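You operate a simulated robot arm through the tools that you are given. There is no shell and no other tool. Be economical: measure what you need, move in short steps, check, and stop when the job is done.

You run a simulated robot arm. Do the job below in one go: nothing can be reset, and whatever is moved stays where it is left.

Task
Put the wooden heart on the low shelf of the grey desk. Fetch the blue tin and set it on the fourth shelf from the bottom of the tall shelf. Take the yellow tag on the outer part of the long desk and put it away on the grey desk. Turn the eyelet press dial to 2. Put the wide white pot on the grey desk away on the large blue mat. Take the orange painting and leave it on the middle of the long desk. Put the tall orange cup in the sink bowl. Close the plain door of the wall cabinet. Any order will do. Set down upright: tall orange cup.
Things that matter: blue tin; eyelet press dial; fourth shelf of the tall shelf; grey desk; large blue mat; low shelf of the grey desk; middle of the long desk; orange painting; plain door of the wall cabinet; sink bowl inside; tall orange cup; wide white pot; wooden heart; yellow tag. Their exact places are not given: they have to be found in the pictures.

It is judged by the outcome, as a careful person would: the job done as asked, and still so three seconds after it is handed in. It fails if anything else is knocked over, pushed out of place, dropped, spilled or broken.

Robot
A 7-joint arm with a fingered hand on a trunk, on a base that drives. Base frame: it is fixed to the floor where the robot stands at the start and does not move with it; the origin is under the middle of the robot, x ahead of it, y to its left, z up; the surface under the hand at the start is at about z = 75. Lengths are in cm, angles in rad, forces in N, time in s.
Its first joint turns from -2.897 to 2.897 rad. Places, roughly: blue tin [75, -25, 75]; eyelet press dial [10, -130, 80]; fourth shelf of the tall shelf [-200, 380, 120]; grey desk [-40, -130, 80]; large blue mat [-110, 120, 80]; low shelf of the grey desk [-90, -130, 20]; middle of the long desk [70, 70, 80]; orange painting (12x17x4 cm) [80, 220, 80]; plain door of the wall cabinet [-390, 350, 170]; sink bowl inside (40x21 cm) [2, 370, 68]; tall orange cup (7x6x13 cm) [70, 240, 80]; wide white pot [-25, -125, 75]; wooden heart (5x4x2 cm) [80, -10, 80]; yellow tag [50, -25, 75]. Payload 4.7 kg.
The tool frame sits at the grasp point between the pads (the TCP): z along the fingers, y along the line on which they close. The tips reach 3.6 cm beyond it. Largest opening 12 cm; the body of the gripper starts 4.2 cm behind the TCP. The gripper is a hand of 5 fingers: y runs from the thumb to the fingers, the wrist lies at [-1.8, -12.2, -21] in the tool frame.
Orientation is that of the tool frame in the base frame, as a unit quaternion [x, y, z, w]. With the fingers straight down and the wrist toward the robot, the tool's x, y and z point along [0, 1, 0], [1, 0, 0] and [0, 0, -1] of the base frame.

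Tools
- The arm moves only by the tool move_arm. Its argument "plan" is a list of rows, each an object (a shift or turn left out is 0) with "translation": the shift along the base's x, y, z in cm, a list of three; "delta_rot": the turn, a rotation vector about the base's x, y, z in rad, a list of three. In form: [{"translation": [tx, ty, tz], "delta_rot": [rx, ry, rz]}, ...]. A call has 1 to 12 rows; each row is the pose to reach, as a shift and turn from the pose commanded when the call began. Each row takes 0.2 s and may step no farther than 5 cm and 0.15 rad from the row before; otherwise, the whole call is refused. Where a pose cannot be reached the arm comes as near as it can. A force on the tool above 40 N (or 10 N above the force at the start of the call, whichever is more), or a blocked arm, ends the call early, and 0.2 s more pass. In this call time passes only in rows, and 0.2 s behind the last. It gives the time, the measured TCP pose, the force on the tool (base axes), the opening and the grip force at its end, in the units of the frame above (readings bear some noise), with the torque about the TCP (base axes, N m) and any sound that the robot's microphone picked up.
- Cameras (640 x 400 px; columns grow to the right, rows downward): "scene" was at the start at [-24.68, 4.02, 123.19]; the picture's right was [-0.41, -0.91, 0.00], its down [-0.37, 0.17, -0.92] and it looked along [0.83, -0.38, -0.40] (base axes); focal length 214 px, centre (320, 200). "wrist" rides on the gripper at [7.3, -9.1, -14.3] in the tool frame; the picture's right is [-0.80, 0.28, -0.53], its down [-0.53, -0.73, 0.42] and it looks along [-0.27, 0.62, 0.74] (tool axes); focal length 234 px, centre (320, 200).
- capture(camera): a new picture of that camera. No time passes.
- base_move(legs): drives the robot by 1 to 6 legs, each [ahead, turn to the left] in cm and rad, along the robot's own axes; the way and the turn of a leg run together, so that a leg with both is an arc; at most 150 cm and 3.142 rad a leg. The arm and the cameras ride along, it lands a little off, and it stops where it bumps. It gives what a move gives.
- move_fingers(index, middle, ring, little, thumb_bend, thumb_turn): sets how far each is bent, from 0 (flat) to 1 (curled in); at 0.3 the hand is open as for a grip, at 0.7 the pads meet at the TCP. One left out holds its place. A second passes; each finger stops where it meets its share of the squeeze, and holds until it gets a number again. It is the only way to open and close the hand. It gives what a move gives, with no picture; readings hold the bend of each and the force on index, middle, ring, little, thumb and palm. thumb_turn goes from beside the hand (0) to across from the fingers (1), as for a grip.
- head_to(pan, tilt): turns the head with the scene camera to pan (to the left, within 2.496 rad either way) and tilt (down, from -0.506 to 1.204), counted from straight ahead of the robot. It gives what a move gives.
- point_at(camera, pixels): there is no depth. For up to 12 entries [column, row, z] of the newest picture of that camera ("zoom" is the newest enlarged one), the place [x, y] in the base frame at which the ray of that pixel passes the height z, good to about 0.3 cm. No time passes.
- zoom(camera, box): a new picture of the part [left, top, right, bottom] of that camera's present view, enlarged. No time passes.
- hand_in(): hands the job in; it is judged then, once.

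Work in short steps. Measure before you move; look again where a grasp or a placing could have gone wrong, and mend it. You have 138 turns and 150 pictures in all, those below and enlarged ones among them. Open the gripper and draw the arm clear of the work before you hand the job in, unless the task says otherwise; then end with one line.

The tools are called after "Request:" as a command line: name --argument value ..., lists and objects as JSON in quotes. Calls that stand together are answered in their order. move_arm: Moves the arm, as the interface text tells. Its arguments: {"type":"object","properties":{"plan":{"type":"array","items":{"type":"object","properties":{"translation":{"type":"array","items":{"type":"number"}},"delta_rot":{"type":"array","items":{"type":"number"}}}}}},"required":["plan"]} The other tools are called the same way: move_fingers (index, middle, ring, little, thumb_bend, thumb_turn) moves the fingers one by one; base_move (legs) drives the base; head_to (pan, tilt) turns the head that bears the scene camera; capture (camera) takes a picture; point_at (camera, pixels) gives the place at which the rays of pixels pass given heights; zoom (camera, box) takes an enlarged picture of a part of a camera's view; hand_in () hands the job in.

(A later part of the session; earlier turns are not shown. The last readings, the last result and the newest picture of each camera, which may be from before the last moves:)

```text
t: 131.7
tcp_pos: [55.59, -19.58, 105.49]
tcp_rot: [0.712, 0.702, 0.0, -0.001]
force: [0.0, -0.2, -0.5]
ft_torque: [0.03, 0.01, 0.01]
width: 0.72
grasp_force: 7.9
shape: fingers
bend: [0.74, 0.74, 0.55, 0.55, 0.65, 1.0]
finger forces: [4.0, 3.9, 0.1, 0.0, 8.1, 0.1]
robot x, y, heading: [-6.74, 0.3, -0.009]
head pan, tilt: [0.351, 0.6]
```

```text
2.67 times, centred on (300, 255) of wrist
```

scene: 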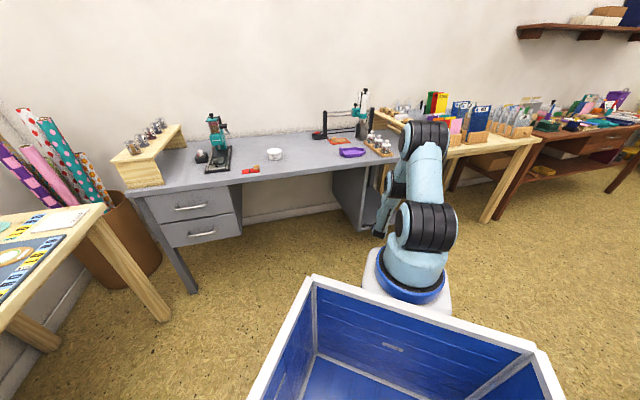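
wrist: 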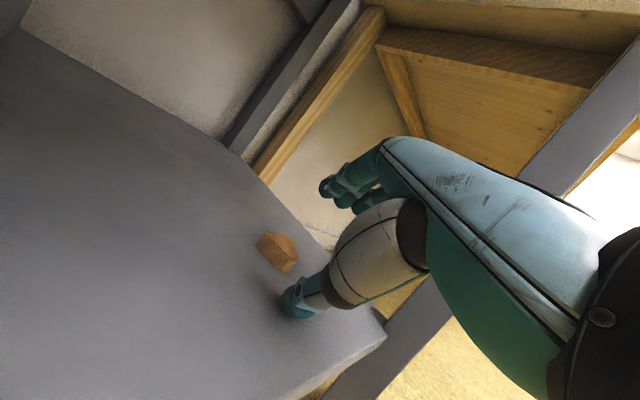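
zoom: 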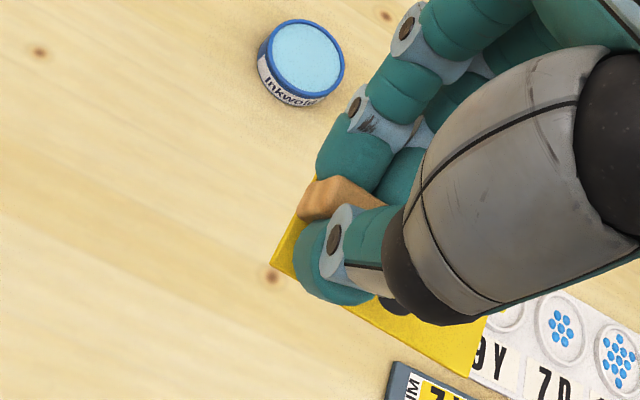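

The tag is held. I turn to the grey desk and drive to about (-8,-42), a station that serves the tag, the dial and the pot.

Request:
base_move --legs '[[0, -1.58], [42, 0]]'

Request:
head_to --pan 0.0 --tilt 0.5

Request:
capture --camera "scene"

Request:
capture --camera "wrist"

```text
t: 138.1
tcp_pos: [-25.11, -104.26, 105.26]
tcp_rot: [1.0, 0.002, 0.0, 0.0]
force: [0.3, 0.5, -0.5]
ft_torque: [-0.02, -0.01, 0.0]
width: 0.74
grasp_force: 8.1
shape: fingers
bend: [0.74, 0.74, 0.55, 0.55, 0.65, 1.0]
finger forces: [4.0, 4.0, 0.0, 0.1, 8.1, 0.0]
robot x, y, heading: [-6.67, -41.29, -1.559]
head pan, tilt: [0.351, 0.6]
```

```text
t: 138.9
tcp_pos: [-25.1, -104.29, 105.34]
tcp_rot: [1.0, 0.001, 0.001, 0.0]
force: [0.2, -0.4, 0.1]
ft_torque: [0.0, 0.02, -0.03]
width: 0.75
grasp_force: 8.5
shape: fingers
bend: [0.74, 0.74, 0.55, 0.55, 0.65, 1.0]
finger forces: [4.0, 4.0, 0.0, 0.1, 8.1, 0.0]
robot x, y, heading: [-6.67, -41.2, -1.561]
head pan, tilt: [0.0, 0.499]
```

```text
86 pictures are left
```

scene: 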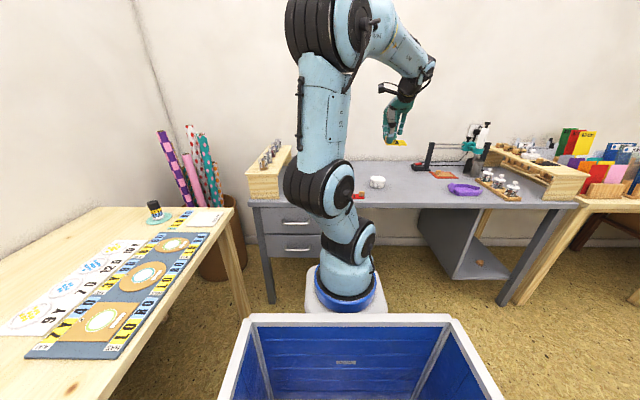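

```text
85 pictures are left
```

wrist: 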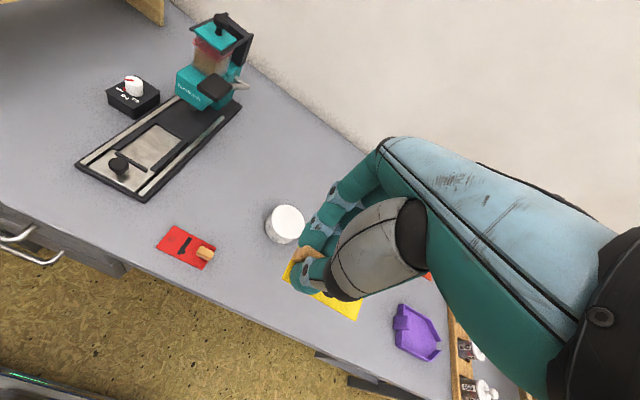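

Both pot (287,222) and dial box (133,92) are visible. I measure them and the tray, then zoom on the dial.

Request:
point_at --camera "wrist" --pixels '[[287, 215, 80], [287, 240, 75], [133, 87, 81], [180, 235, 75], [395, 325, 77], [437, 358, 77], [120, 260, 75]]'

Request:
zoom --camera "wrist" --box '[80, 50, 180, 130]'

```text
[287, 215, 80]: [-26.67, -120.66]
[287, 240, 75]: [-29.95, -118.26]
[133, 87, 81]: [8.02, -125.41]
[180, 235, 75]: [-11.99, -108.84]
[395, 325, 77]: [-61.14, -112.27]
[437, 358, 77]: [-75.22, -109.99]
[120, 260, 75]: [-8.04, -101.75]
```

```text
5.00 times, centred on (130, 90) of wrist
```

zoom: 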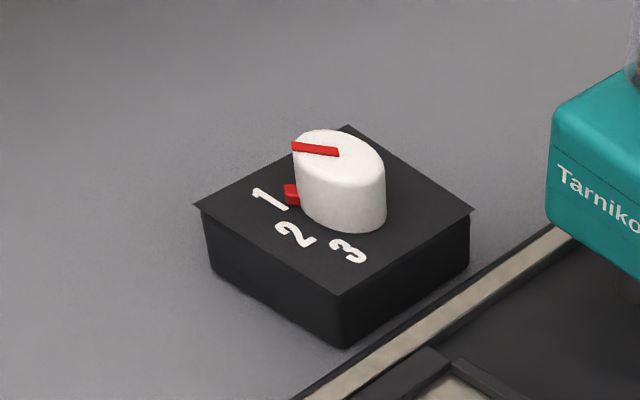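

The dial's pointer is at 1 and must go to 2. First I set the tag down at the free spot near (-45,-108).

Request:
move_arm --plan '[{"translation": [-4.5, -0.8, -1]}, {"translation": [-9, -1.6, -2]}, {"translation": [-13.5, -2.4, -4]}, {"translation": [-17, -3, -7]}, {"translation": [-20, -3.7, -11]}, {"translation": [-20, -3.7, -15]}, {"translation": [-20, -3.7, -19]}, {"translation": [-20, -3.7, -22.5]}, {"translation": [-20, -3.7, -24]}]'

Request:
capture --camera "wrist"

```text
refused: row 5 steps farther than a row can; nothing moved
```

```text
83 pictures are left
```

wrist: 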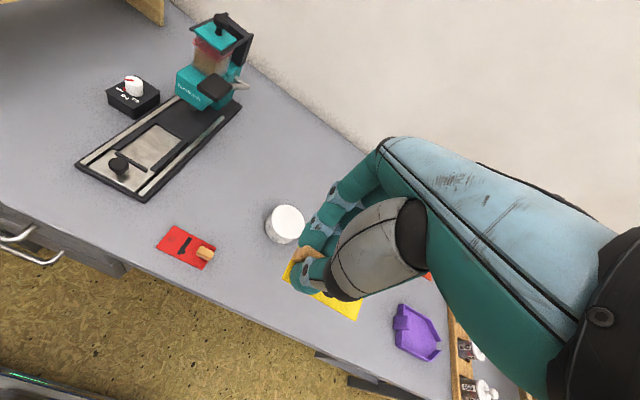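

One step was slightly too long; I repeat with shorter ones.

Request:
move_arm --plan '[{"translation": [-4.5, -0.8, -1]}, {"translation": [-9, -1.6, -2]}, {"translation": [-13.5, -2.4, -4]}, {"translation": [-17, -3, -7]}, {"translation": [-20, -3.7, -10]}, {"translation": [-20, -3.7, -14]}, {"translation": [-20, -3.7, -18]}, {"translation": [-20, -3.7, -22]}, {"translation": [-20, -3.7, -24]}]'

Request:
capture --camera "wrist"

```text
t: 140.9
tcp_pos: [-45.03, -107.93, 81.27]
tcp_rot: [1.0, 0.001, 0.001, 0.0]
force: [0.2, 0.0, -0.3]
ft_torque: [0.01, 0.01, 0.0]
width: 0.74
grasp_force: 8.0
shape: fingers
bend: [0.74, 0.74, 0.55, 0.55, 0.65, 1.0]
finger forces: [4.1, 4.0, 0.0, 0.0, 8.2, 0.0]
robot x, y, heading: [-6.51, -41.45, -1.563]
head pan, tilt: [0.0, 0.499]
```

```text
82 pictures are left
```

wrist: 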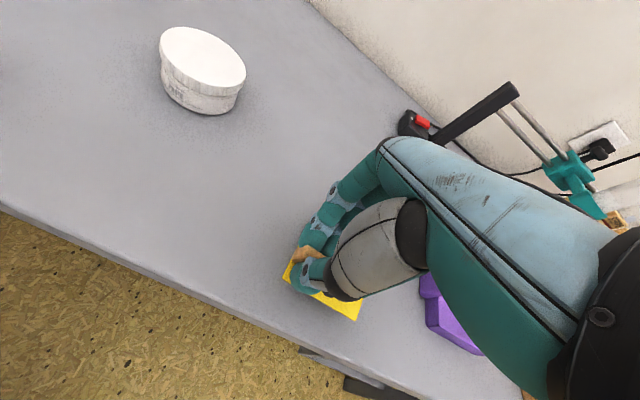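

The spot is clear. I lower the last bit and release.

Request:
move_arm --plan '[{"translation": [0, 0, -0.8]}, {"translation": [0, 0, -1.4]}, {"translation": [0, 0, -1.9]}]'

Request:
move_fingers --index 0.55 --middle 0.55 --thumb_bend 0.55

Request:
move_arm --plan '[{"translation": [0, 0, 2]}, {"translation": [0, 0, 6]}, {"translation": [0, 0, 10]}, {"translation": [0, 0, 14]}]'

Request:
capture --camera "wrist"

```text
t: 141.7
tcp_pos: [-45.1, -108.03, 79.43]
tcp_rot: [1.0, 0.002, 0.001, 0.0]
force: [-0.7, -0.6, 0.6]
ft_torque: [0.01, -0.01, -0.05]
width: 0.71
grasp_force: 8.4
shape: fingers
bend: [0.74, 0.74, 0.55, 0.55, 0.65, 1.0]
finger forces: [4.1, 4.0, 0.1, 0.1, 8.2, 0.0]
robot x, y, heading: [-6.89, -41.59, -1.565]
head pan, tilt: [0.0, 0.499]
```

```text
t: 142.7
tcp_pos: [-45.16, -108.06, 79.53]
tcp_rot: [1.0, 0.002, 0.0, 0.0]
force: [-0.3, 0.8, 0.0]
ft_torque: [0.02, -0.03, -0.01]
width: 4.75
grasp_force: 0.0
shape: fingers
bend: [0.55, 0.55, 0.55, 0.55, 0.55, 1.0]
finger forces: [0.1, 0.0, 0.0, 0.1, 0.0, 0.1]
robot x, y, heading: [-6.49, -41.35, -1.558]
head pan, tilt: [0.0, 0.499]
```

```text
t: 143.7
tcp_pos: [-45.19, -108.21, 93.68]
tcp_rot: [1.0, 0.001, 0.002, -0.001]
force: [1.5, 0.8, -0.9]
ft_torque: [-0.02, -0.01, 0.0]
width: 4.74
grasp_force: 0.1
shape: fingers
bend: [0.55, 0.55, 0.55, 0.55, 0.55, 1.0]
finger forces: [0.0, 0.1, 0.0, 0.0, 0.0, 0.1]
robot x, y, heading: [-6.43, -41.35, -1.565]
head pan, tilt: [0.0, 0.499]
```

```text
81 pictures are left
```

wrist: 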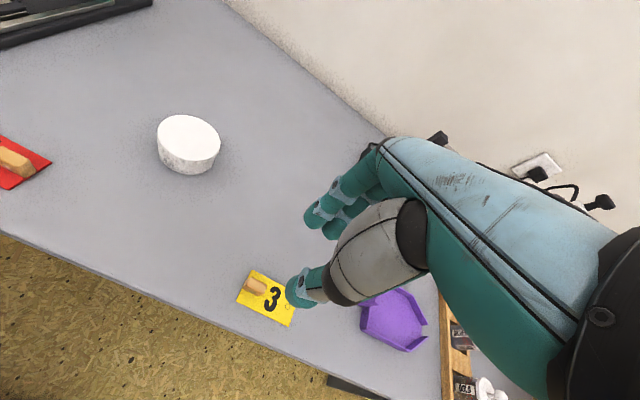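

The tag is down. Now to the dial: I raise the hand and move along the desk front toward x=8.

Request:
move_arm --plan '[{"translation": [0, 2, 4.5]}, {"translation": [0, 4, 9]}, {"translation": [3, 5, 12.5]}, {"translation": [7.8, 5, 13]}, {"translation": [12.6, 5, 13]}, {"translation": [17.4, 5, 13]}, {"translation": [22.2, 5, 13]}, {"translation": [27, 5, 13]}, {"translation": [31.8, 5, 13]}, {"translation": [36.6, 5, 13]}, {"translation": [41.4, 5, 13]}, {"translation": [46.2, 5, 13]}]'

Request:
move_arm --plan '[{"translation": [3.4, -2, 0]}, {"translation": [7, -5, 0]}, {"translation": [8, -9, 0]}]'

Request:
capture --camera "wrist"

```text
t: 146.3
tcp_pos: [1.21, -103.01, 106.4]
tcp_rot: [1.0, 0.002, 0.0, 0.0]
force: [0.7, 1.0, 0.2]
ft_torque: [-0.01, 0.02, 0.02]
width: 4.76
grasp_force: 0.1
shape: fingers
bend: [0.55, 0.55, 0.55, 0.55, 0.55, 1.0]
finger forces: [0.0, 0.1, 0.0, 0.0, 0.0, 0.1]
robot x, y, heading: [-6.61, -41.6, -1.564]
head pan, tilt: [0.0, 0.499]
```

```text
t: 147.1
tcp_pos: [9.07, -112.03, 106.5]
tcp_rot: [1.0, 0.002, 0.001, 0.001]
force: [-0.2, 1.0, 1.5]
ft_torque: [-0.01, 0.05, 0.03]
width: 4.76
grasp_force: 0.1
shape: fingers
bend: [0.55, 0.55, 0.55, 0.55, 0.55, 1.0]
finger forces: [0.0, 0.0, 0.1, 0.1, 0.0, 0.0]
robot x, y, heading: [-6.54, -40.82, -1.565]
head pan, tilt: [0.0, 0.499]
```

```text
80 pictures are left
```

wrist: 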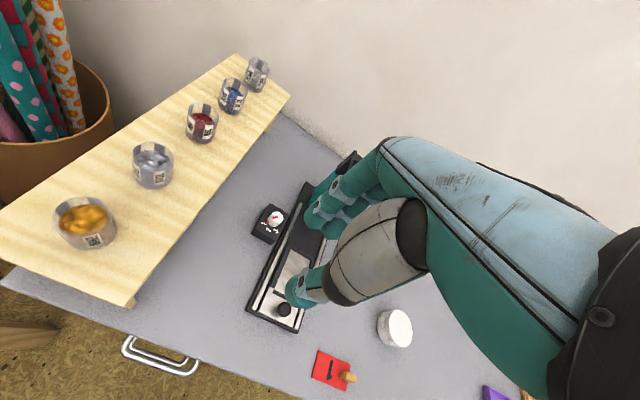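

Request:
zoom --camera "wrist" --box '[240, 190, 320, 250]'

Request:
point_at --camera "zoom" --pixels '[[290, 200, 81], [290, 230, 79]]'

Request:
point_at --camera "wrist" --pixels '[[140, 305, 88], [290, 97, 88], [312, 185, 75], [355, 150, 95], [245, 312, 77], [270, 240, 75]]'

```text
6.67 times, centred on (280, 220) of wrist
```

zoom: 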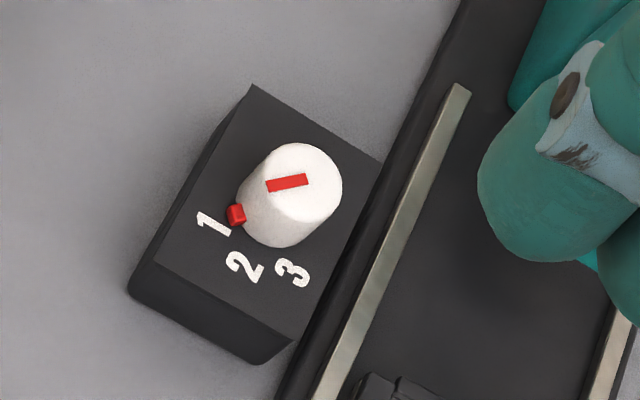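

```text
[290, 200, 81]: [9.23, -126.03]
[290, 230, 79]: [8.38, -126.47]
```

```text
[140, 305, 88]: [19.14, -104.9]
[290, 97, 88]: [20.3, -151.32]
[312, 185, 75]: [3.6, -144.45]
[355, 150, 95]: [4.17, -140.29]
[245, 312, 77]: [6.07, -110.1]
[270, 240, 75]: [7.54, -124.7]
```

Request:
point_at --camera "zoom" --pixels '[[128, 293, 75], [157, 265, 77.5], [157, 265, 78.5], [252, 85, 77.5], [382, 162, 77.5], [290, 338, 77.5], [305, 180, 80], [305, 180, 81], [305, 180, 82], [236, 215, 78.5], [240, 265, 77.5], [290, 272, 77.5]]'

```text
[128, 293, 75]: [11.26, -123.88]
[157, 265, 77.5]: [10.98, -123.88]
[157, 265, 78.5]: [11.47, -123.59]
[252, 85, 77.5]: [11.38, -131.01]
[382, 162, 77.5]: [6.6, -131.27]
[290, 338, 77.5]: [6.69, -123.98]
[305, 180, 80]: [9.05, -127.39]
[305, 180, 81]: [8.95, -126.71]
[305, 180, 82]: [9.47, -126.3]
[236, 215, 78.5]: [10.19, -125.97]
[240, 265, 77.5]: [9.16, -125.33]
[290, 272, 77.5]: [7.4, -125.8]
```

The box spans x 6.6–11.4, y -124..-131, top z≈77.7, knob centre near (9,-127.3), top ≈80; digits 1/2/3 lie at about 45°/90°/135° seen from above, so the knob must turn about +0.78 rad. I curl ring and little out of the way and come over it.

Request:
move_fingers --index 0.5 --middle 0.5 --ring 0.95 --little 0.95 --thumb_bend 0.5

Request:
move_arm --plan '[{"translation": [0, -4, -2]}, {"translation": [0, -8, -5]}, {"translation": [0, -12, -8]}, {"translation": [-0.1, -15.3, -11]}, {"translation": [-0.1, -15.3, -15]}, {"translation": [-0.1, -15.3, -18]}]'

Request:
capture --camera "wrist"

Request:
zoom --camera "wrist" --box '[220, 140, 380, 300]'

```text
t: 148.1
tcp_pos: [9.1, -112.09, 106.53]
tcp_rot: [1.0, 0.001, 0.001, 0.0]
force: [-0.7, 0.9, 0.5]
ft_torque: [0.0, -0.02, -0.02]
width: 6.23
grasp_force: 0.0
shape: fingers
bend: [0.5, 0.5, 0.95, 0.95, 0.5, 1.0]
finger forces: [0.1, 0.0, 0.1, 0.0, 0.1, 0.1]
robot x, y, heading: [-6.84, -41.67, -1.565]
head pan, tilt: [0.0, 0.499]
```

```text
t: 149.5
tcp_pos: [8.94, -127.32, 88.34]
tcp_rot: [1.0, 0.002, 0.001, 0.0]
force: [-0.4, 0.0, 0.9]
ft_torque: [0.0, -0.01, -0.02]
width: 6.27
grasp_force: 0.0
shape: fingers
bend: [0.5, 0.5, 0.95, 0.95, 0.5, 1.0]
finger forces: [0.0, 0.0, 0.0, 0.1, 0.0, 0.0]
robot x, y, heading: [-6.73, -41.89, -1.566]
head pan, tilt: [0.0, 0.499]
```

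```text
78 pictures are left
```

wrist: 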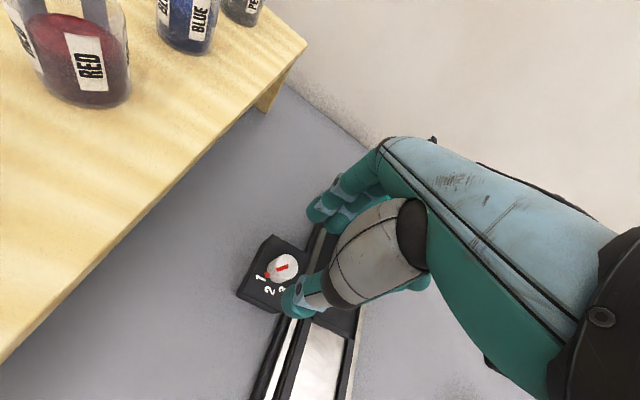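

```text
2.50 times, centred on (300, 220) of wrist
```

zoom: 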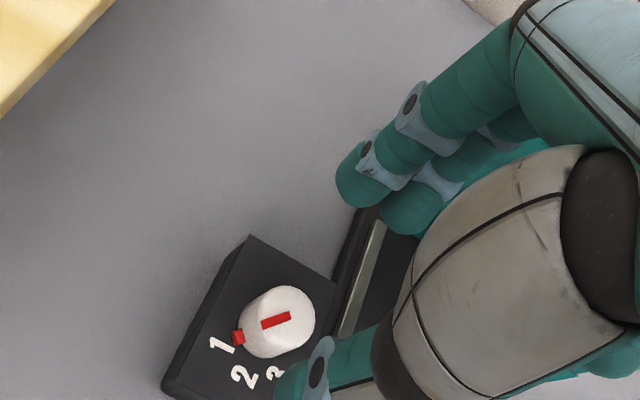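

Request:
point_at --camera "zoom" --pixels '[[284, 318, 80], [238, 338, 78.5], [271, 326, 79], [242, 376, 77.7], [275, 371, 77.7], [221, 343, 77.7], [250, 236, 77.7], [337, 281, 77.7], [166, 385, 77.7]]'

```text
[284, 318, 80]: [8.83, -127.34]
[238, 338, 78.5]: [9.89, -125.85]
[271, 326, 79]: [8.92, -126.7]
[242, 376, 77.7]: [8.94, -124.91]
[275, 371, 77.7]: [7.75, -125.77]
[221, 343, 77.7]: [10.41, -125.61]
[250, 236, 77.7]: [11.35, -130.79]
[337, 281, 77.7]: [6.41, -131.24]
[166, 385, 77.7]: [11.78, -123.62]
```

The knob is centred under the hand. I lower so the fingertips stand just above the box top, and pinch.

Request:
move_arm --plan '[{"translation": [0, 0.1, -3]}, {"translation": [0, 0.1, -5]}, {"translation": [0, 0.1, -6.3]}]'

Request:
move_fingers --index 0.72 --middle 0.72 --thumb_bend 0.72

Request:
zoom --camera "wrist" --box '[220, 140, 380, 300]'

```text
t: 150.3
tcp_pos: [9.21, -127.26, 82.41]
tcp_rot: [1.0, 0.002, 0.002, 0.003]
force: [23.1, 2.7, 13.3]
ft_torque: [-0.38, 1.86, 0.21]
width: 6.26
grasp_force: 11.7
shape: fingers
bend: [0.5, 0.5, 0.95, 0.95, 0.5, 1.0]
finger forces: [0.0, 0.0, 0.0, 24.2, 0.0, 0.0]
robot x, y, heading: [-6.45, -41.48, -1.557]
head pan, tilt: [0.0, 0.499]
```

```text
t: 151.1
tcp_pos: [9.16, -127.3, 82.42]
tcp_rot: [1.0, 0.004, 0.002, 0.003]
force: [13.6, 3.2, 2.3]
ft_torque: [-0.33, 1.31, 0.02]
width: 2.11
grasp_force: 21.3
shape: fingers
bend: [0.71, 0.66, 0.95, 0.95, 0.64, 1.0]
finger forces: [6.2, 7.6, 0.0, 18.8, 10.8, 0.0]
robot x, y, heading: [-6.69, -41.34, -1.556]
head pan, tilt: [0.0, 0.499]
stopped: the force on the tool passed its limit at 40 N (the readings are from after the stop); the commanded pose is now the measured one
```

```text
2.50 times, centred on (300, 220) of wrist
```

zoom: 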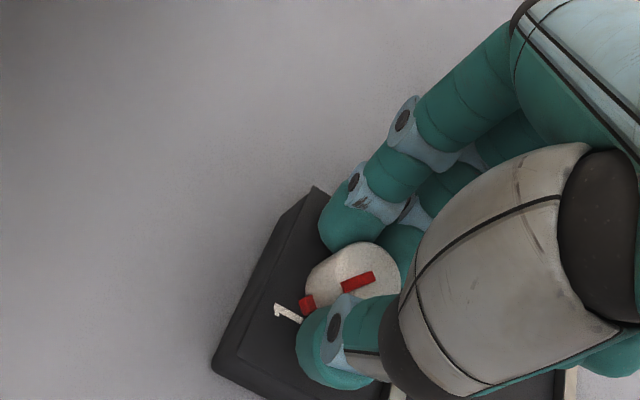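

The little finger touches the press (19–24 N), so I open, lift straight off and turn the hand +0.85 so that the fingers stay away from the press.

Request:
move_fingers --index 0.5 --middle 0.5 --thumb_bend 0.5

Request:
move_arm --plan '[{"translation": [0.3, 0, 3]}, {"translation": [0.3, 1, 7]}, {"translation": [0, 2, 11]}, {"translation": [0, 2, 12], "delta_rot": [0, 0, 0.14]}, {"translation": [0, 2, 12], "delta_rot": [0, 0, 0.28]}, {"translation": [0, 2, 12], "delta_rot": [0, 0, 0.42]}, {"translation": [0, 1.5, 12], "delta_rot": [0, 0, 0.56]}, {"translation": [0, 1, 12], "delta_rot": [0, 0, 0.7]}, {"translation": [0, 0, 12], "delta_rot": [0, 0, 0.84]}]'

Request:
move_fingers --ring 0.5 --little 0.5

Request:
capture --camera "wrist"

Request:
capture --camera "scene"

```text
t: 152.1
tcp_pos: [9.05, -127.16, 82.41]
tcp_rot: [1.0, 0.002, 0.001, 0.002]
force: [23.7, 3.6, 6.1]
ft_torque: [-0.28, 1.42, 0.17]
width: 6.23
grasp_force: 11.9
shape: fingers
bend: [0.5, 0.5, 0.95, 0.95, 0.5, 1.0]
finger forces: [0.0, 0.0, 0.1, 24.4, 0.0, 0.0]
robot x, y, heading: [-6.5, -41.31, -1.559]
head pan, tilt: [0.0, 0.499]
```

```text
t: 154.1
tcp_pos: [9.1, -127.38, 94.36]
tcp_rot: [0.912, 0.411, 0.002, 0.002]
force: [-0.1, 0.4, -0.2]
ft_torque: [-0.04, 0.05, -0.02]
width: 6.25
grasp_force: 0.1
shape: fingers
bend: [0.5, 0.5, 0.95, 0.95, 0.5, 1.0]
finger forces: [0.0, 0.0, 0.0, 0.0, 0.0, 0.0]
robot x, y, heading: [-6.86, -41.4, -1.562]
head pan, tilt: [0.0, 0.499]
```

```text
t: 155.1
tcp_pos: [9.11, -127.3, 94.26]
tcp_rot: [0.912, 0.41, 0.002, 0.002]
force: [0.0, -0.8, -0.4]
ft_torque: [0.01, 0.01, 0.01]
width: 6.29
grasp_force: 0.1
shape: fingers
bend: [0.5, 0.5, 0.5, 0.5, 0.5, 1.0]
finger forces: [0.0, 0.0, 0.1, 0.1, 0.0, 0.0]
robot x, y, heading: [-6.97, -41.06, -1.555]
head pan, tilt: [0.0, 0.499]
```

```text
75 pictures are left
```

wrist: 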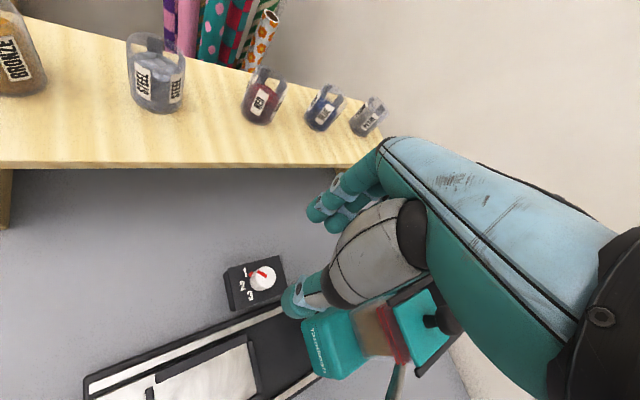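

```text
74 pictures are left
```

scene: 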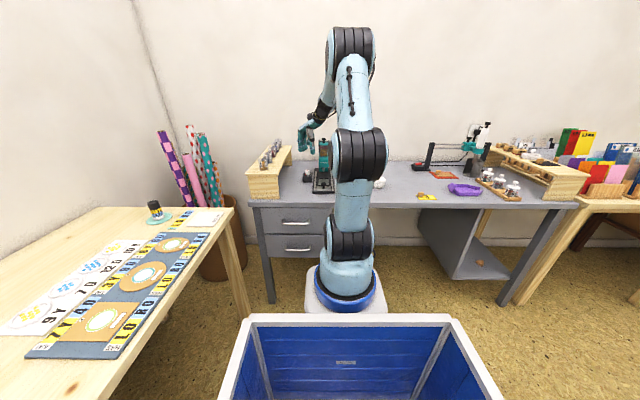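

Request:
point_at --camera "wrist" --pixels '[[305, 330, 80], [325, 375, 80], [365, 365, 78], [410, 300, 92], [440, 320, 95], [395, 300, 95], [440, 300, 92], [350, 310, 88], [263, 277, 80]]'

Request:
zoom --camera "wrist" --box '[210, 230, 490, 400]'

```text
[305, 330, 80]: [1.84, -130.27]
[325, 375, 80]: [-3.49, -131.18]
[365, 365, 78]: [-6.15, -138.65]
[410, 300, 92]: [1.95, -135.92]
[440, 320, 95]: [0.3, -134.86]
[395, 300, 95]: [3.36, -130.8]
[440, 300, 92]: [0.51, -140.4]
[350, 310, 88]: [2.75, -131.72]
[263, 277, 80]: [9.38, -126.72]
```

```text
2.29 times, centred on (350, 315) of wrist
```

zoom: 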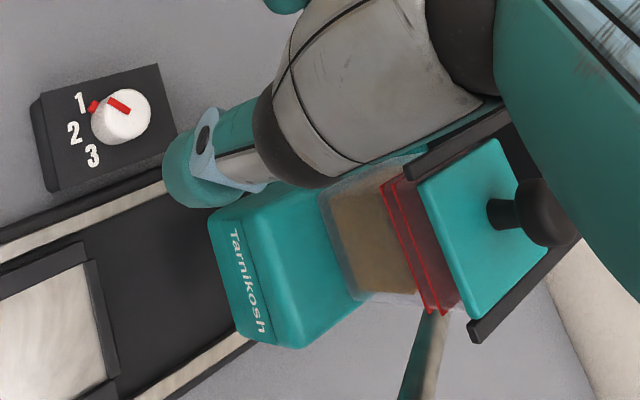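

The press body stands at x≤3.5, y≤-130. Starting from a hand yaw of +0.45 and ending at +1.2 keeps clear of it. I turn the hand back 0.39 and lower onto the knob.

Request:
move_arm --plan '[{"translation": [0, 0, -1], "delta_rot": [0, 0, -0.13]}, {"translation": [0, 0, -3], "delta_rot": [0, 0, -0.26]}, {"translation": [0, 0.2, -6], "delta_rot": [0, 0, -0.39]}, {"translation": [0, 0.2, -9], "delta_rot": [0, 0, -0.39]}, {"translation": [0, 0.2, -11], "delta_rot": [0, 0, -0.39]}, {"translation": [0, 0.2, -12.2], "delta_rot": [0, 0, -0.39]}]'

Request:
zoom --camera "wrist" --box '[220, 140, 460, 340]'

```text
t: 156.5
tcp_pos: [9.08, -127.16, 82.08]
tcp_rot: [0.974, 0.225, 0.001, 0.001]
force: [-0.4, 1.5, 0.3]
ft_torque: [-0.02, -0.02, 0.0]
width: 6.26
grasp_force: 0.7
shape: fingers
bend: [0.5, 0.5, 0.5, 0.5, 0.5, 1.0]
finger forces: [0.6, 0.0, 0.0, 0.0, 0.3, 0.0]
robot x, y, heading: [-6.99, -41.44, -1.56]
head pan, tilt: [0.0, 0.499]
```

```text
2.00 times, centred on (340, 240) of wrist
```

zoom: 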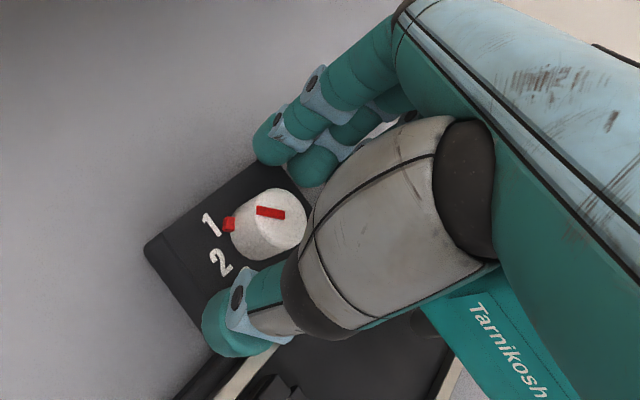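

No contact this time. I pinch the knob between index/middle and thumb.

Request:
move_fingers --index 0.7 --middle 0.7 --thumb_bend 0.68

Request:
zoom --camera "wrist" --box '[220, 140, 460, 340]'

```text
t: 157.5
tcp_pos: [9.02, -127.21, 82.24]
tcp_rot: [0.974, 0.224, 0.002, 0.003]
force: [4.6, -10.5, 10.8]
ft_torque: [-0.84, -0.23, 0.05]
width: 2.27
grasp_force: 13.5
shape: fingers
bend: [0.65, 0.56, 0.5, 0.5, 0.63, 1.0]
finger forces: [5.3, 16.9, 0.0, 0.1, 5.0, 0.0]
robot x, y, heading: [-6.77, -41.42, -1.563]
head pan, tilt: [0.0, 0.499]
```

```text
2.00 times, centred on (340, 240) of wrist
```

zoom: 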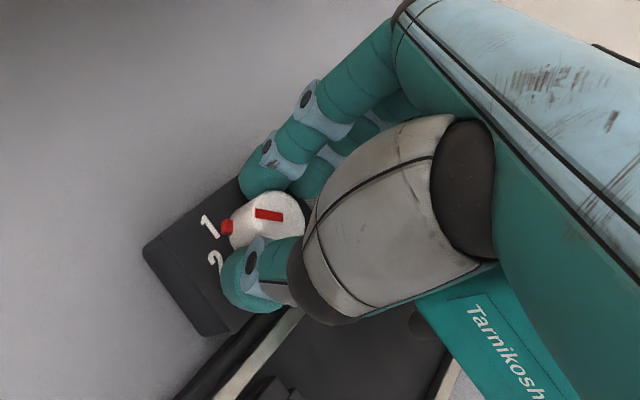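

The knob is held. I rotate +0.45 first and check.

Request:
move_arm --plan '[{"translation": [0, 0, 0.2], "delta_rot": [0, 0, 0.11]}, {"translation": [0, 0, 0.2], "delta_rot": [0, 0, 0.22]}, {"translation": [0, 0, 0.2], "delta_rot": [0, 0, 0.33]}, {"translation": [0, 0, 0.2], "delta_rot": [0, 0, 0.45]}]'

Request:
zoom --camera "wrist" --box '[220, 140, 460, 340]'

```text
t: 158.5
tcp_pos: [8.97, -127.15, 82.17]
tcp_rot: [0.899, 0.437, 0.001, 0.001]
force: [-8.4, -22.8, -2.3]
ft_torque: [-1.08, 0.34, -0.82]
width: 2.24
grasp_force: 18.8
shape: fingers
bend: [0.64, 0.55, 0.5, 0.5, 0.64, 1.0]
finger forces: [5.9, 27.1, 0.0, 0.1, 4.7, 0.0]
robot x, y, heading: [-6.69, -41.37, -1.562]
head pan, tilt: [0.0, 0.499]
```

```text
2.00 times, centred on (340, 240) of wrist
```

zoom: 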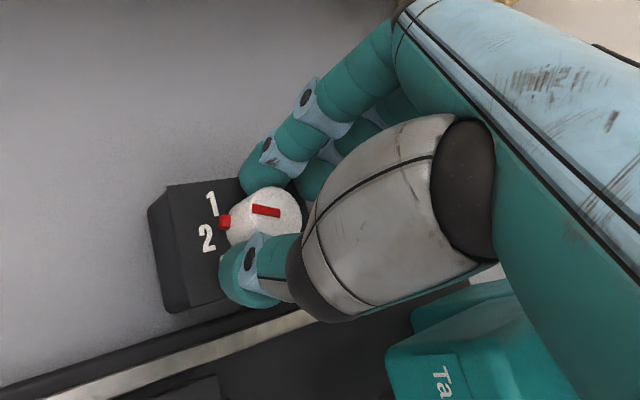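

The knob turns with the hand: the peg is now between 1 and 2. I shift the hand slightly to balance the pinch and turn on by +0.36.

Request:
move_arm --plan '[{"translation": [0.2, -0.2, 0], "delta_rot": [0, 0, 0.09]}, {"translation": [0.3, -0.3, 0], "delta_rot": [0, 0, 0.18]}, {"translation": [0.3, -0.3, 0], "delta_rot": [0, 0, 0.27]}, {"translation": [0.3, -0.3, 0], "delta_rot": [0, 0, 0.36]}]'

Request:
zoom --camera "wrist" --box '[260, 160, 380, 320]'

```text
t: 159.5
tcp_pos: [9.34, -127.22, 82.22]
tcp_rot: [0.806, 0.592, 0.004, -0.001]
force: [4.9, 6.2, 1.3]
ft_torque: [0.21, -0.22, 0.1]
width: 2.25
grasp_force: 10.1
shape: fingers
bend: [0.67, 0.59, 0.5, 0.5, 0.62, 1.0]
finger forces: [5.3, 6.8, 0.1, 0.0, 7.1, 0.1]
robot x, y, heading: [-6.93, -41.4, -1.559]
head pan, tilt: [0.0, 0.499]
```

```text
2.50 times, centred on (320, 240) of wrist
```

zoom: 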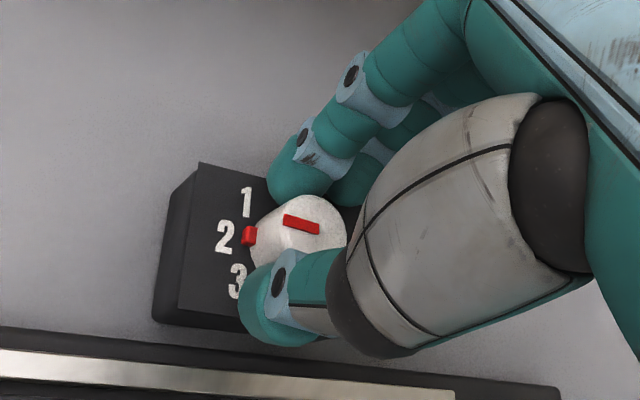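

The peg points at 2. I open the fingers, lift off and check.

Request:
move_fingers --index 0.5 --middle 0.5 --thumb_bend 0.5

Request:
move_arm --plan '[{"translation": [0, 0, 3]}, {"translation": [0, 0, 7]}, {"translation": [0, 1, 11.5]}, {"translation": [0, 2, 16]}, {"translation": [0, 5, 19.5]}, {"translation": [-2, 9, 21.5]}]'

Request:
capture --camera "wrist"

Request:
zoom --camera "wrist" --box '[200, 190, 320, 300]'

```text
t: 160.5
tcp_pos: [9.36, -127.31, 82.47]
tcp_rot: [0.807, 0.591, 0.002, 0.0]
force: [0.4, -0.1, -0.2]
ft_torque: [-0.04, 0.01, -0.01]
width: 6.22
grasp_force: 0.1
shape: fingers
bend: [0.5, 0.5, 0.5, 0.5, 0.5, 1.0]
finger forces: [0.1, 0.0, 0.1, 0.0, 0.0, 0.0]
robot x, y, heading: [-6.75, -41.34, -1.559]
head pan, tilt: [0.0, 0.499]
```

```text
t: 161.9
tcp_pos: [7.25, -118.09, 103.65]
tcp_rot: [0.806, 0.591, 0.003, -0.001]
force: [0.5, -0.3, -1.8]
ft_torque: [0.01, -0.04, -0.01]
width: 6.25
grasp_force: 0.0
shape: fingers
bend: [0.5, 0.5, 0.5, 0.5, 0.5, 1.0]
finger forces: [0.0, 0.0, 0.0, 0.1, 0.0, 0.0]
robot x, y, heading: [-6.63, -41.41, -1.563]
head pan, tilt: [0.0, 0.499]
```

```text
68 pictures are left
```

wrist: 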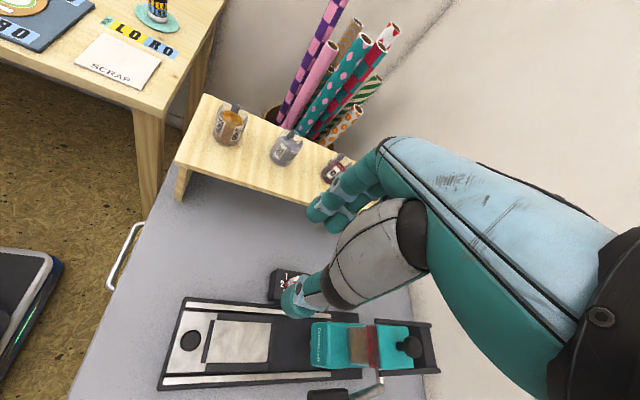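

```text
3.64 times, centred on (260, 245) of wrist
```

zoom: 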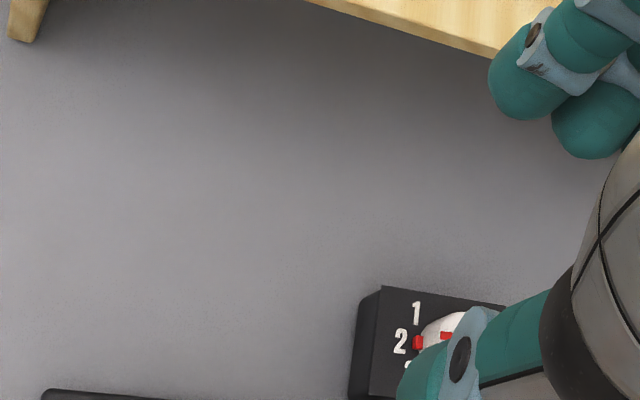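

The dial stands at 2. Next the pot: I turn the hand back and move over toward (-27,-112).

Request:
move_arm --plan '[{"translation": [-3, 2, 1], "delta_rot": [0, 0, -0.14]}, {"translation": [-7, 4, 1], "delta_rot": [0, 0, -0.28]}, {"translation": [-11.5, 5, 1], "delta_rot": [0, 0, -0.42]}, {"translation": [-16, 5, 1], "delta_rot": [0, 0, -0.56]}, {"translation": [-20.5, 5, 1], "delta_rot": [0, 0, -0.7]}, {"translation": [-25, 5, 1], "delta_rot": [0, 0, -0.84]}, {"translation": [-29.5, 5, 1], "delta_rot": [0, 0, -0.98]}, {"translation": [-34, 5, 1], "delta_rot": [0, 0, -1.12]}, {"translation": [-34, 4, 1], "delta_rot": [0, 0, -1.25]}]'

Request:
move_fingers --index 0.25 --middle 0.25 --ring 0.25 --little 0.25 --thumb_bend 0.25

Request:
capture --camera "wrist"

```text
t: 163.9
tcp_pos: [-26.56, -114.26, 104.98]
tcp_rot: [1.0, 0.006, 0.002, 0.002]
force: [-0.6, 0.5, 0.3]
ft_torque: [-0.01, -0.04, 0.03]
width: 6.23
grasp_force: 0.1
shape: fingers
bend: [0.5, 0.5, 0.5, 0.5, 0.5, 1.0]
finger forces: [0.1, 0.0, 0.0, 0.1, 0.0, 0.0]
robot x, y, heading: [-6.55, -41.67, -1.565]
head pan, tilt: [0.0, 0.499]
```

```text
t: 164.9
tcp_pos: [-26.42, -114.36, 104.98]
tcp_rot: [1.0, 0.007, 0.002, 0.003]
force: [0.4, 0.5, 0.9]
ft_torque: [0.0, 0.06, 0.01]
width: 13.6
grasp_force: 0.0
shape: fingers
bend: [0.25, 0.25, 0.25, 0.25, 0.25, 0.97]
finger forces: [0.0, 0.0, 0.0, 0.1, 0.1, 0.0]
robot x, y, heading: [-6.73, -41.43, -1.56]
head pan, tilt: [0.0, 0.499]
```

```text
66 pictures are left
```

wrist: 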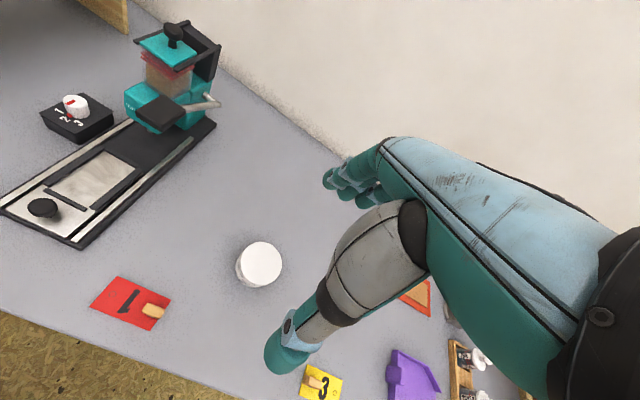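

Request:
point_at --camera "wrist" --pixels '[[263, 260, 78], [263, 260, 79], [263, 260, 80], [237, 270, 75], [283, 263, 79], [243, 250, 79], [262, 241, 79], [252, 288, 75]]'

```text
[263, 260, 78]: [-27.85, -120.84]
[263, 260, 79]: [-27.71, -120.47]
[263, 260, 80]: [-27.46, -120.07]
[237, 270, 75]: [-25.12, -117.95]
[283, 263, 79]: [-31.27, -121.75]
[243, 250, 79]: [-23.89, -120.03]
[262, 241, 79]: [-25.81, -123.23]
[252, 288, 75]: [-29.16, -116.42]
```

The pot is centred near (-27.6,-120.4), about 7.5 cm wide and 4 cm high. I come down around it.

Request:
move_arm --plan '[{"translation": [-0.6, -3, -3]}, {"translation": [-1.2, -6, -6]}, {"translation": [-1.2, -6, -11]}, {"translation": [-1.2, -6, -15]}, {"translation": [-1.2, -6, -19]}, {"translation": [-1.2, -6, -22.5]}, {"translation": [-1.2, -6, -25]}]'

Request:
capture --camera "wrist"

```text
t: 166.5
tcp_pos: [-28.02, -120.35, 79.88]
tcp_rot: [1.0, 0.007, 0.001, 0.002]
force: [0.8, -0.4, 0.2]
ft_torque: [0.0, -0.03, 0.0]
width: 13.59
grasp_force: 0.1
shape: fingers
bend: [0.25, 0.25, 0.25, 0.25, 0.25, 0.97]
finger forces: [0.0, 0.0, 0.0, 0.0, 0.0, 0.0]
robot x, y, heading: [-6.91, -41.34, -1.556]
head pan, tilt: [0.0, 0.499]
```

```text
65 pictures are left
```

wrist: 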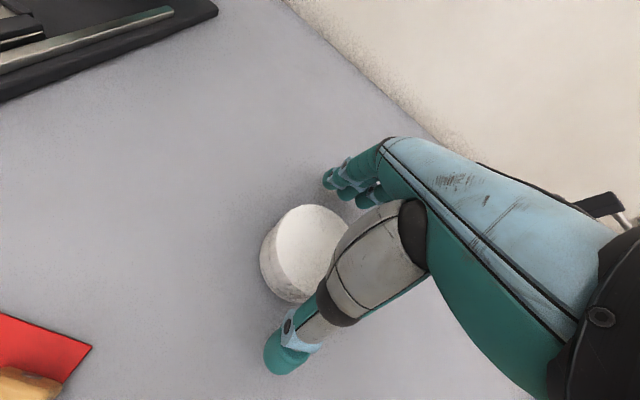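

The pot sits between thumb and fingers. I close.

Request:
move_fingers --index 0.6 --middle 0.6 --ring 0.6 --little 0.6 --thumb_bend 0.6

Request:
move_arm --plan '[{"translation": [0, 0, 2]}, {"translation": [0, 0, 5]}, {"translation": [0, 0, 9]}, {"translation": [0, 1, 13]}, {"translation": [0, 3, 17]}, {"translation": [0, 5, 21]}, {"translation": [0, 7, 25]}, {"translation": [0, 9, 28]}]'

Request:
capture --camera "wrist"

```text
t: 167.5
tcp_pos: [-27.97, -120.39, 79.79]
tcp_rot: [1.0, 0.007, 0.002, 0.002]
force: [-0.5, -0.6, 1.7]
ft_torque: [-0.15, 0.08, -0.02]
width: 7.08
grasp_force: 20.0
shape: fingers
bend: [0.48, 0.53, 0.6, 0.6, 0.49, 1.0]
finger forces: [12.2, 7.9, 0.0, 0.1, 19.8, 0.0]
robot x, y, heading: [-6.64, -41.39, -1.559]
head pan, tilt: [0.0, 0.499]
```

```text
t: 169.3
tcp_pos: [-27.87, -111.26, 107.78]
tcp_rot: [1.0, 0.007, 0.002, 0.001]
force: [-0.5, 0.1, -1.5]
ft_torque: [0.05, -0.01, 0.04]
width: 7.12
grasp_force: 19.6
shape: fingers
bend: [0.48, 0.53, 0.6, 0.6, 0.49, 1.0]
finger forces: [12.0, 7.2, 0.1, 0.1, 20.0, 0.0]
robot x, y, heading: [-6.53, -41.66, -1.56]
head pan, tilt: [0.0, 0.499]
```

```text
64 pictures are left
```

wrist: 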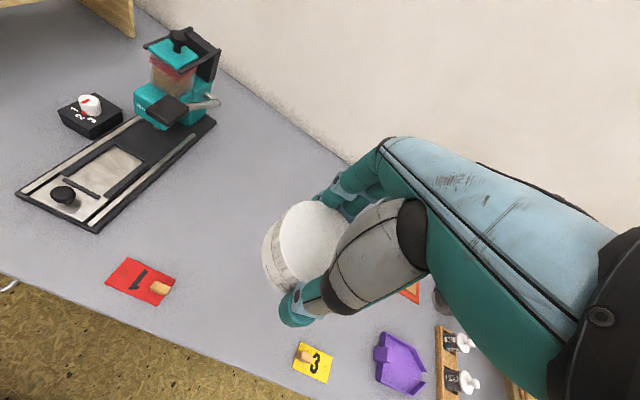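

The pot is held (20 N). I drive north along the aisle toward the middle table with the blue mat: turn left about, then ahead.

Request:
base_move --legs '[[0, 1.6], [0, 1.618], [100, 0], [55, 0]]'

Request:
head_to --pan 1.2 --tilt 0.45

Request:
capture --camera "scene"

```text
t: 184.8
tcp_pos: [20.28, 182.8, 107.81]
tcp_rot: [0.012, 1.0, 0.001, -0.002]
force: [0.8, 0.5, -1.0]
ft_torque: [0.02, 0.01, 0.01]
width: 6.98
grasp_force: 18.6
shape: fingers
bend: [0.49, 0.54, 0.6, 0.6, 0.5, 1.0]
finger forces: [11.3, 6.8, 0.1, 0.1, 18.6, 0.0]
robot x, y, heading: [-3.29, 114.1, 1.543]
head pan, tilt: [0.0, 0.499]
```

```text
t: 186.2
tcp_pos: [20.25, 182.75, 107.84]
tcp_rot: [0.011, 1.0, 0.001, -0.003]
force: [-0.6, -0.2, -0.9]
ft_torque: [0.01, 0.02, -0.02]
width: 6.96
grasp_force: 18.6
shape: fingers
bend: [0.49, 0.54, 0.6, 0.6, 0.5, 1.0]
finger forces: [11.3, 6.8, 0.0, 0.0, 18.5, 0.0]
robot x, y, heading: [-3.7, 113.78, 1.546]
head pan, tilt: [1.201, 0.45]
```

```text
63 pictures are left
```

scene: 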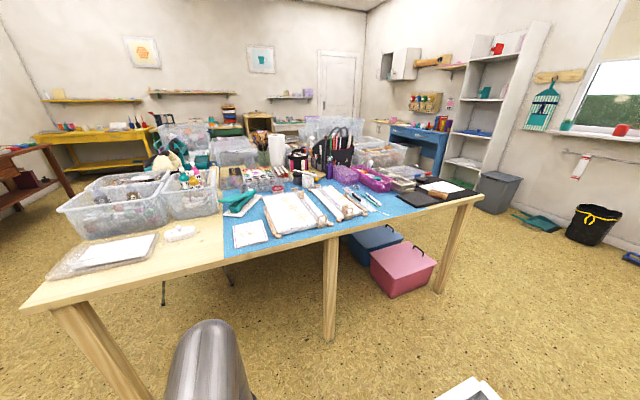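

The mat is visible; I zoom on it to find a free patch.

Request:
zoom --camera "scene" --box '[210, 170, 410, 280]'

Request:
point_at --camera "scene" --pixels '[[226, 264, 75], [330, 235, 75], [268, 235, 75], [375, 215, 75], [360, 195, 75], [225, 215, 75], [250, 235, 75], [295, 240, 75], [480, 195, 75], [30, 305, 75]]'

```text
3.20 times, centred on (310, 225) of scene
```

zoom: 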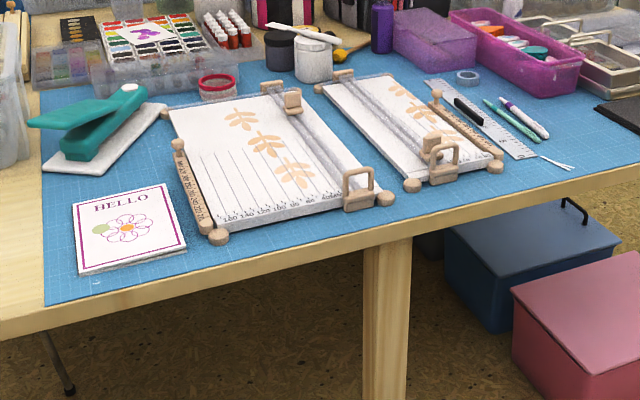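

```text
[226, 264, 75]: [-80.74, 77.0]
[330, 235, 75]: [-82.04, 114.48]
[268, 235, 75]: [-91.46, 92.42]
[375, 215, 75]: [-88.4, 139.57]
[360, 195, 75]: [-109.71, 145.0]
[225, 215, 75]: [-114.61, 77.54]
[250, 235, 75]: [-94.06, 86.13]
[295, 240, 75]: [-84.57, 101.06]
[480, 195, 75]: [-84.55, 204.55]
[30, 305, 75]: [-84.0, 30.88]
```

The only free patches are toward the right front of the mat (y≈130–145). I swing over to about (-22,149) facing the table to view it with the wrist camera.

Request:
base_move --legs '[[0, 0.5], [40, 0], [0, 1.1]]'

Request:
capture --camera "wrist"

```text
t: 192.9
tcp_pos: [-91.37, 169.9, 107.86]
tcp_rot: [0.712, -0.703, 0.0, 0.002]
force: [-0.5, -0.4, -1.2]
ft_torque: [0.02, -0.02, -0.03]
width: 6.88
grasp_force: 17.5
shape: fingers
bend: [0.49, 0.54, 0.6, 0.6, 0.5, 1.0]
finger forces: [10.9, 6.6, 0.0, 0.1, 18.0, 0.0]
robot x, y, heading: [-21.71, 148.82, -3.13]
head pan, tilt: [1.201, 0.45]
```

```text
61 pictures are left
```

wrist: 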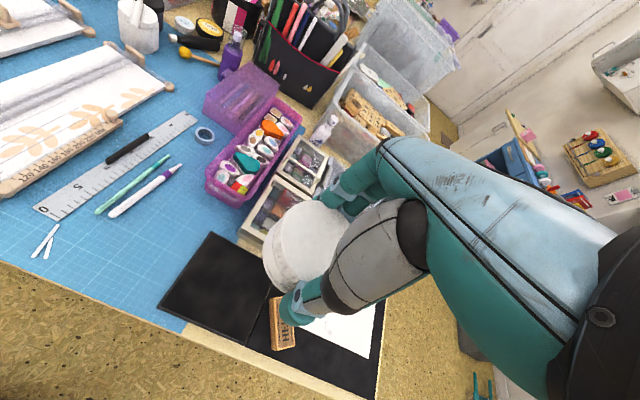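

A free patch of mat shows around (150,245), between the pens and the black board. I measure it.

Request:
point_at --camera "wrist" --pixels '[[150, 245, 75], [113, 217, 75], [180, 165, 75], [158, 300, 75], [208, 232, 75], [90, 290, 75], [185, 225, 75], [205, 190, 75], [130, 270, 75], [45, 255, 75]]'

```text
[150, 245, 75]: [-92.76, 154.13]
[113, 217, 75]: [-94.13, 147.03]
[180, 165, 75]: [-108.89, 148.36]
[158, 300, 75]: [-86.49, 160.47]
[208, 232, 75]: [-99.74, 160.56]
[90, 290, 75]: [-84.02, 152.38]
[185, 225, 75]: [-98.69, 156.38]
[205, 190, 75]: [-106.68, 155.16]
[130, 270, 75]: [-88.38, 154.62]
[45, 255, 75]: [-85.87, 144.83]
```

The patch spans x -84..-104, y 148–160. I move the pot over (-92.5,153.7) and lower it.

Request:
move_arm --plan '[{"translation": [-0.3, -4.5, -1]}, {"translation": [-0.6, -9, -2]}, {"translation": [-0.9, -13, -4]}, {"translation": [-1.1, -16.2, -7]}, {"translation": [-1.1, -16.2, -12]}, {"translation": [-1.1, -16.2, -17]}, {"translation": [-1.1, -16.2, -21.5]}, {"translation": [-1.1, -16.2, -25]}]'

Request:
capture --camera "wrist"

```text
t: 194.7
tcp_pos: [-92.17, 153.59, 83.11]
tcp_rot: [0.712, -0.702, -0.001, 0.004]
force: [0.0, 0.2, -1.1]
ft_torque: [0.03, 0.01, -0.01]
width: 6.89
grasp_force: 18.5
shape: fingers
bend: [0.49, 0.54, 0.6, 0.6, 0.5, 1.0]
finger forces: [10.8, 6.6, 0.0, 0.1, 17.7, 0.1]
robot x, y, heading: [-21.32, 148.78, -3.134]
head pan, tilt: [1.201, 0.45]
```

```text
60 pictures are left
```

wrist: 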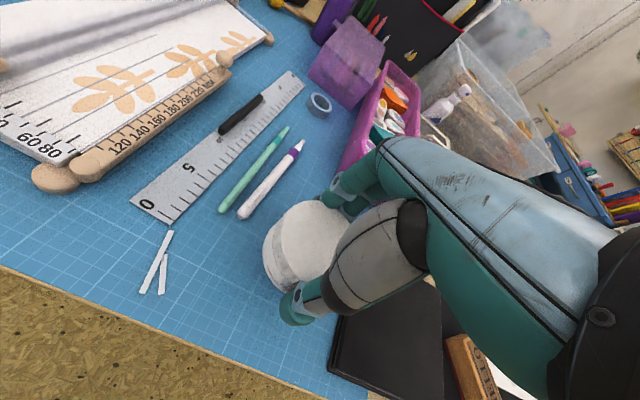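

Request:
move_arm --plan '[{"translation": [0, 0, -1.5]}, {"translation": [0, 0, -2.5]}, {"translation": [0, 0, -3.1]}]'

Request:
move_fingers --index 0.38 --middle 0.38 --ring 0.38 --little 0.38 --thumb_bend 0.38

Request:
move_arm --plan '[{"translation": [0, 0, 2]}, {"translation": [0, 0, 6]}, {"translation": [0, 0, 11]}, {"translation": [0, 0, 16]}, {"translation": [0, 0, 21]}, {"translation": [0, 0, 25]}]'

Request:
capture --camera "wrist"

```text
t: 195.5
tcp_pos: [-92.42, 153.61, 79.96]
tcp_rot: [0.712, -0.702, -0.002, 0.003]
force: [4.8, -2.7, 11.1]
ft_torque: [-0.06, 0.17, 0.04]
width: 6.86
grasp_force: 18.7
shape: fingers
bend: [0.49, 0.54, 0.6, 0.6, 0.5, 1.0]
finger forces: [10.1, 6.6, 0.0, 0.1, 20.7, 0.0]
robot x, y, heading: [-21.69, 148.37, -3.131]
head pan, tilt: [1.201, 0.45]
```

```text
t: 196.5
tcp_pos: [-92.31, 153.64, 79.76]
tcp_rot: [0.712, -0.702, 0.0, 0.003]
force: [-0.4, 1.0, 0.8]
ft_torque: [0.01, 0.01, -0.01]
width: 9.82
grasp_force: 0.1
shape: fingers
bend: [0.38, 0.38, 0.38, 0.38, 0.38, 0.99]
finger forces: [0.1, 0.0, 0.0, 0.1, 0.0, 0.0]
robot x, y, heading: [-21.24, 148.64, -3.131]
head pan, tilt: [1.201, 0.45]
```

```text
t: 197.9
tcp_pos: [-92.42, 153.86, 104.82]
tcp_rot: [0.711, -0.703, 0.001, 0.002]
force: [0.1, -0.7, -0.8]
ft_torque: [-0.04, -0.03, 0.02]
width: 9.86
grasp_force: 0.0
shape: fingers
bend: [0.38, 0.38, 0.38, 0.38, 0.38, 0.99]
finger forces: [0.0, 0.0, 0.0, 0.0, 0.1, 0.1]
robot x, y, heading: [-21.11, 148.59, -3.133]
head pan, tilt: [1.201, 0.45]
```

```text
59 pictures are left
```

wrist: 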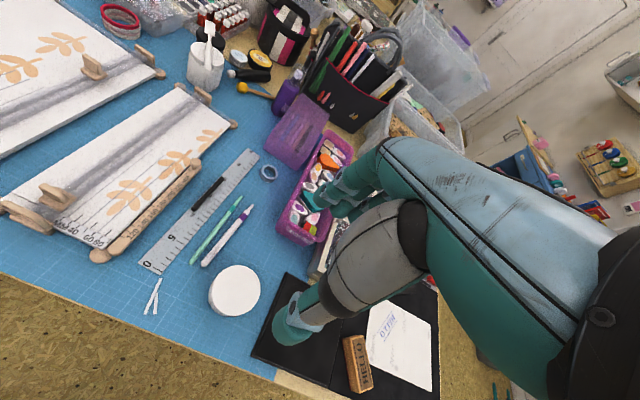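

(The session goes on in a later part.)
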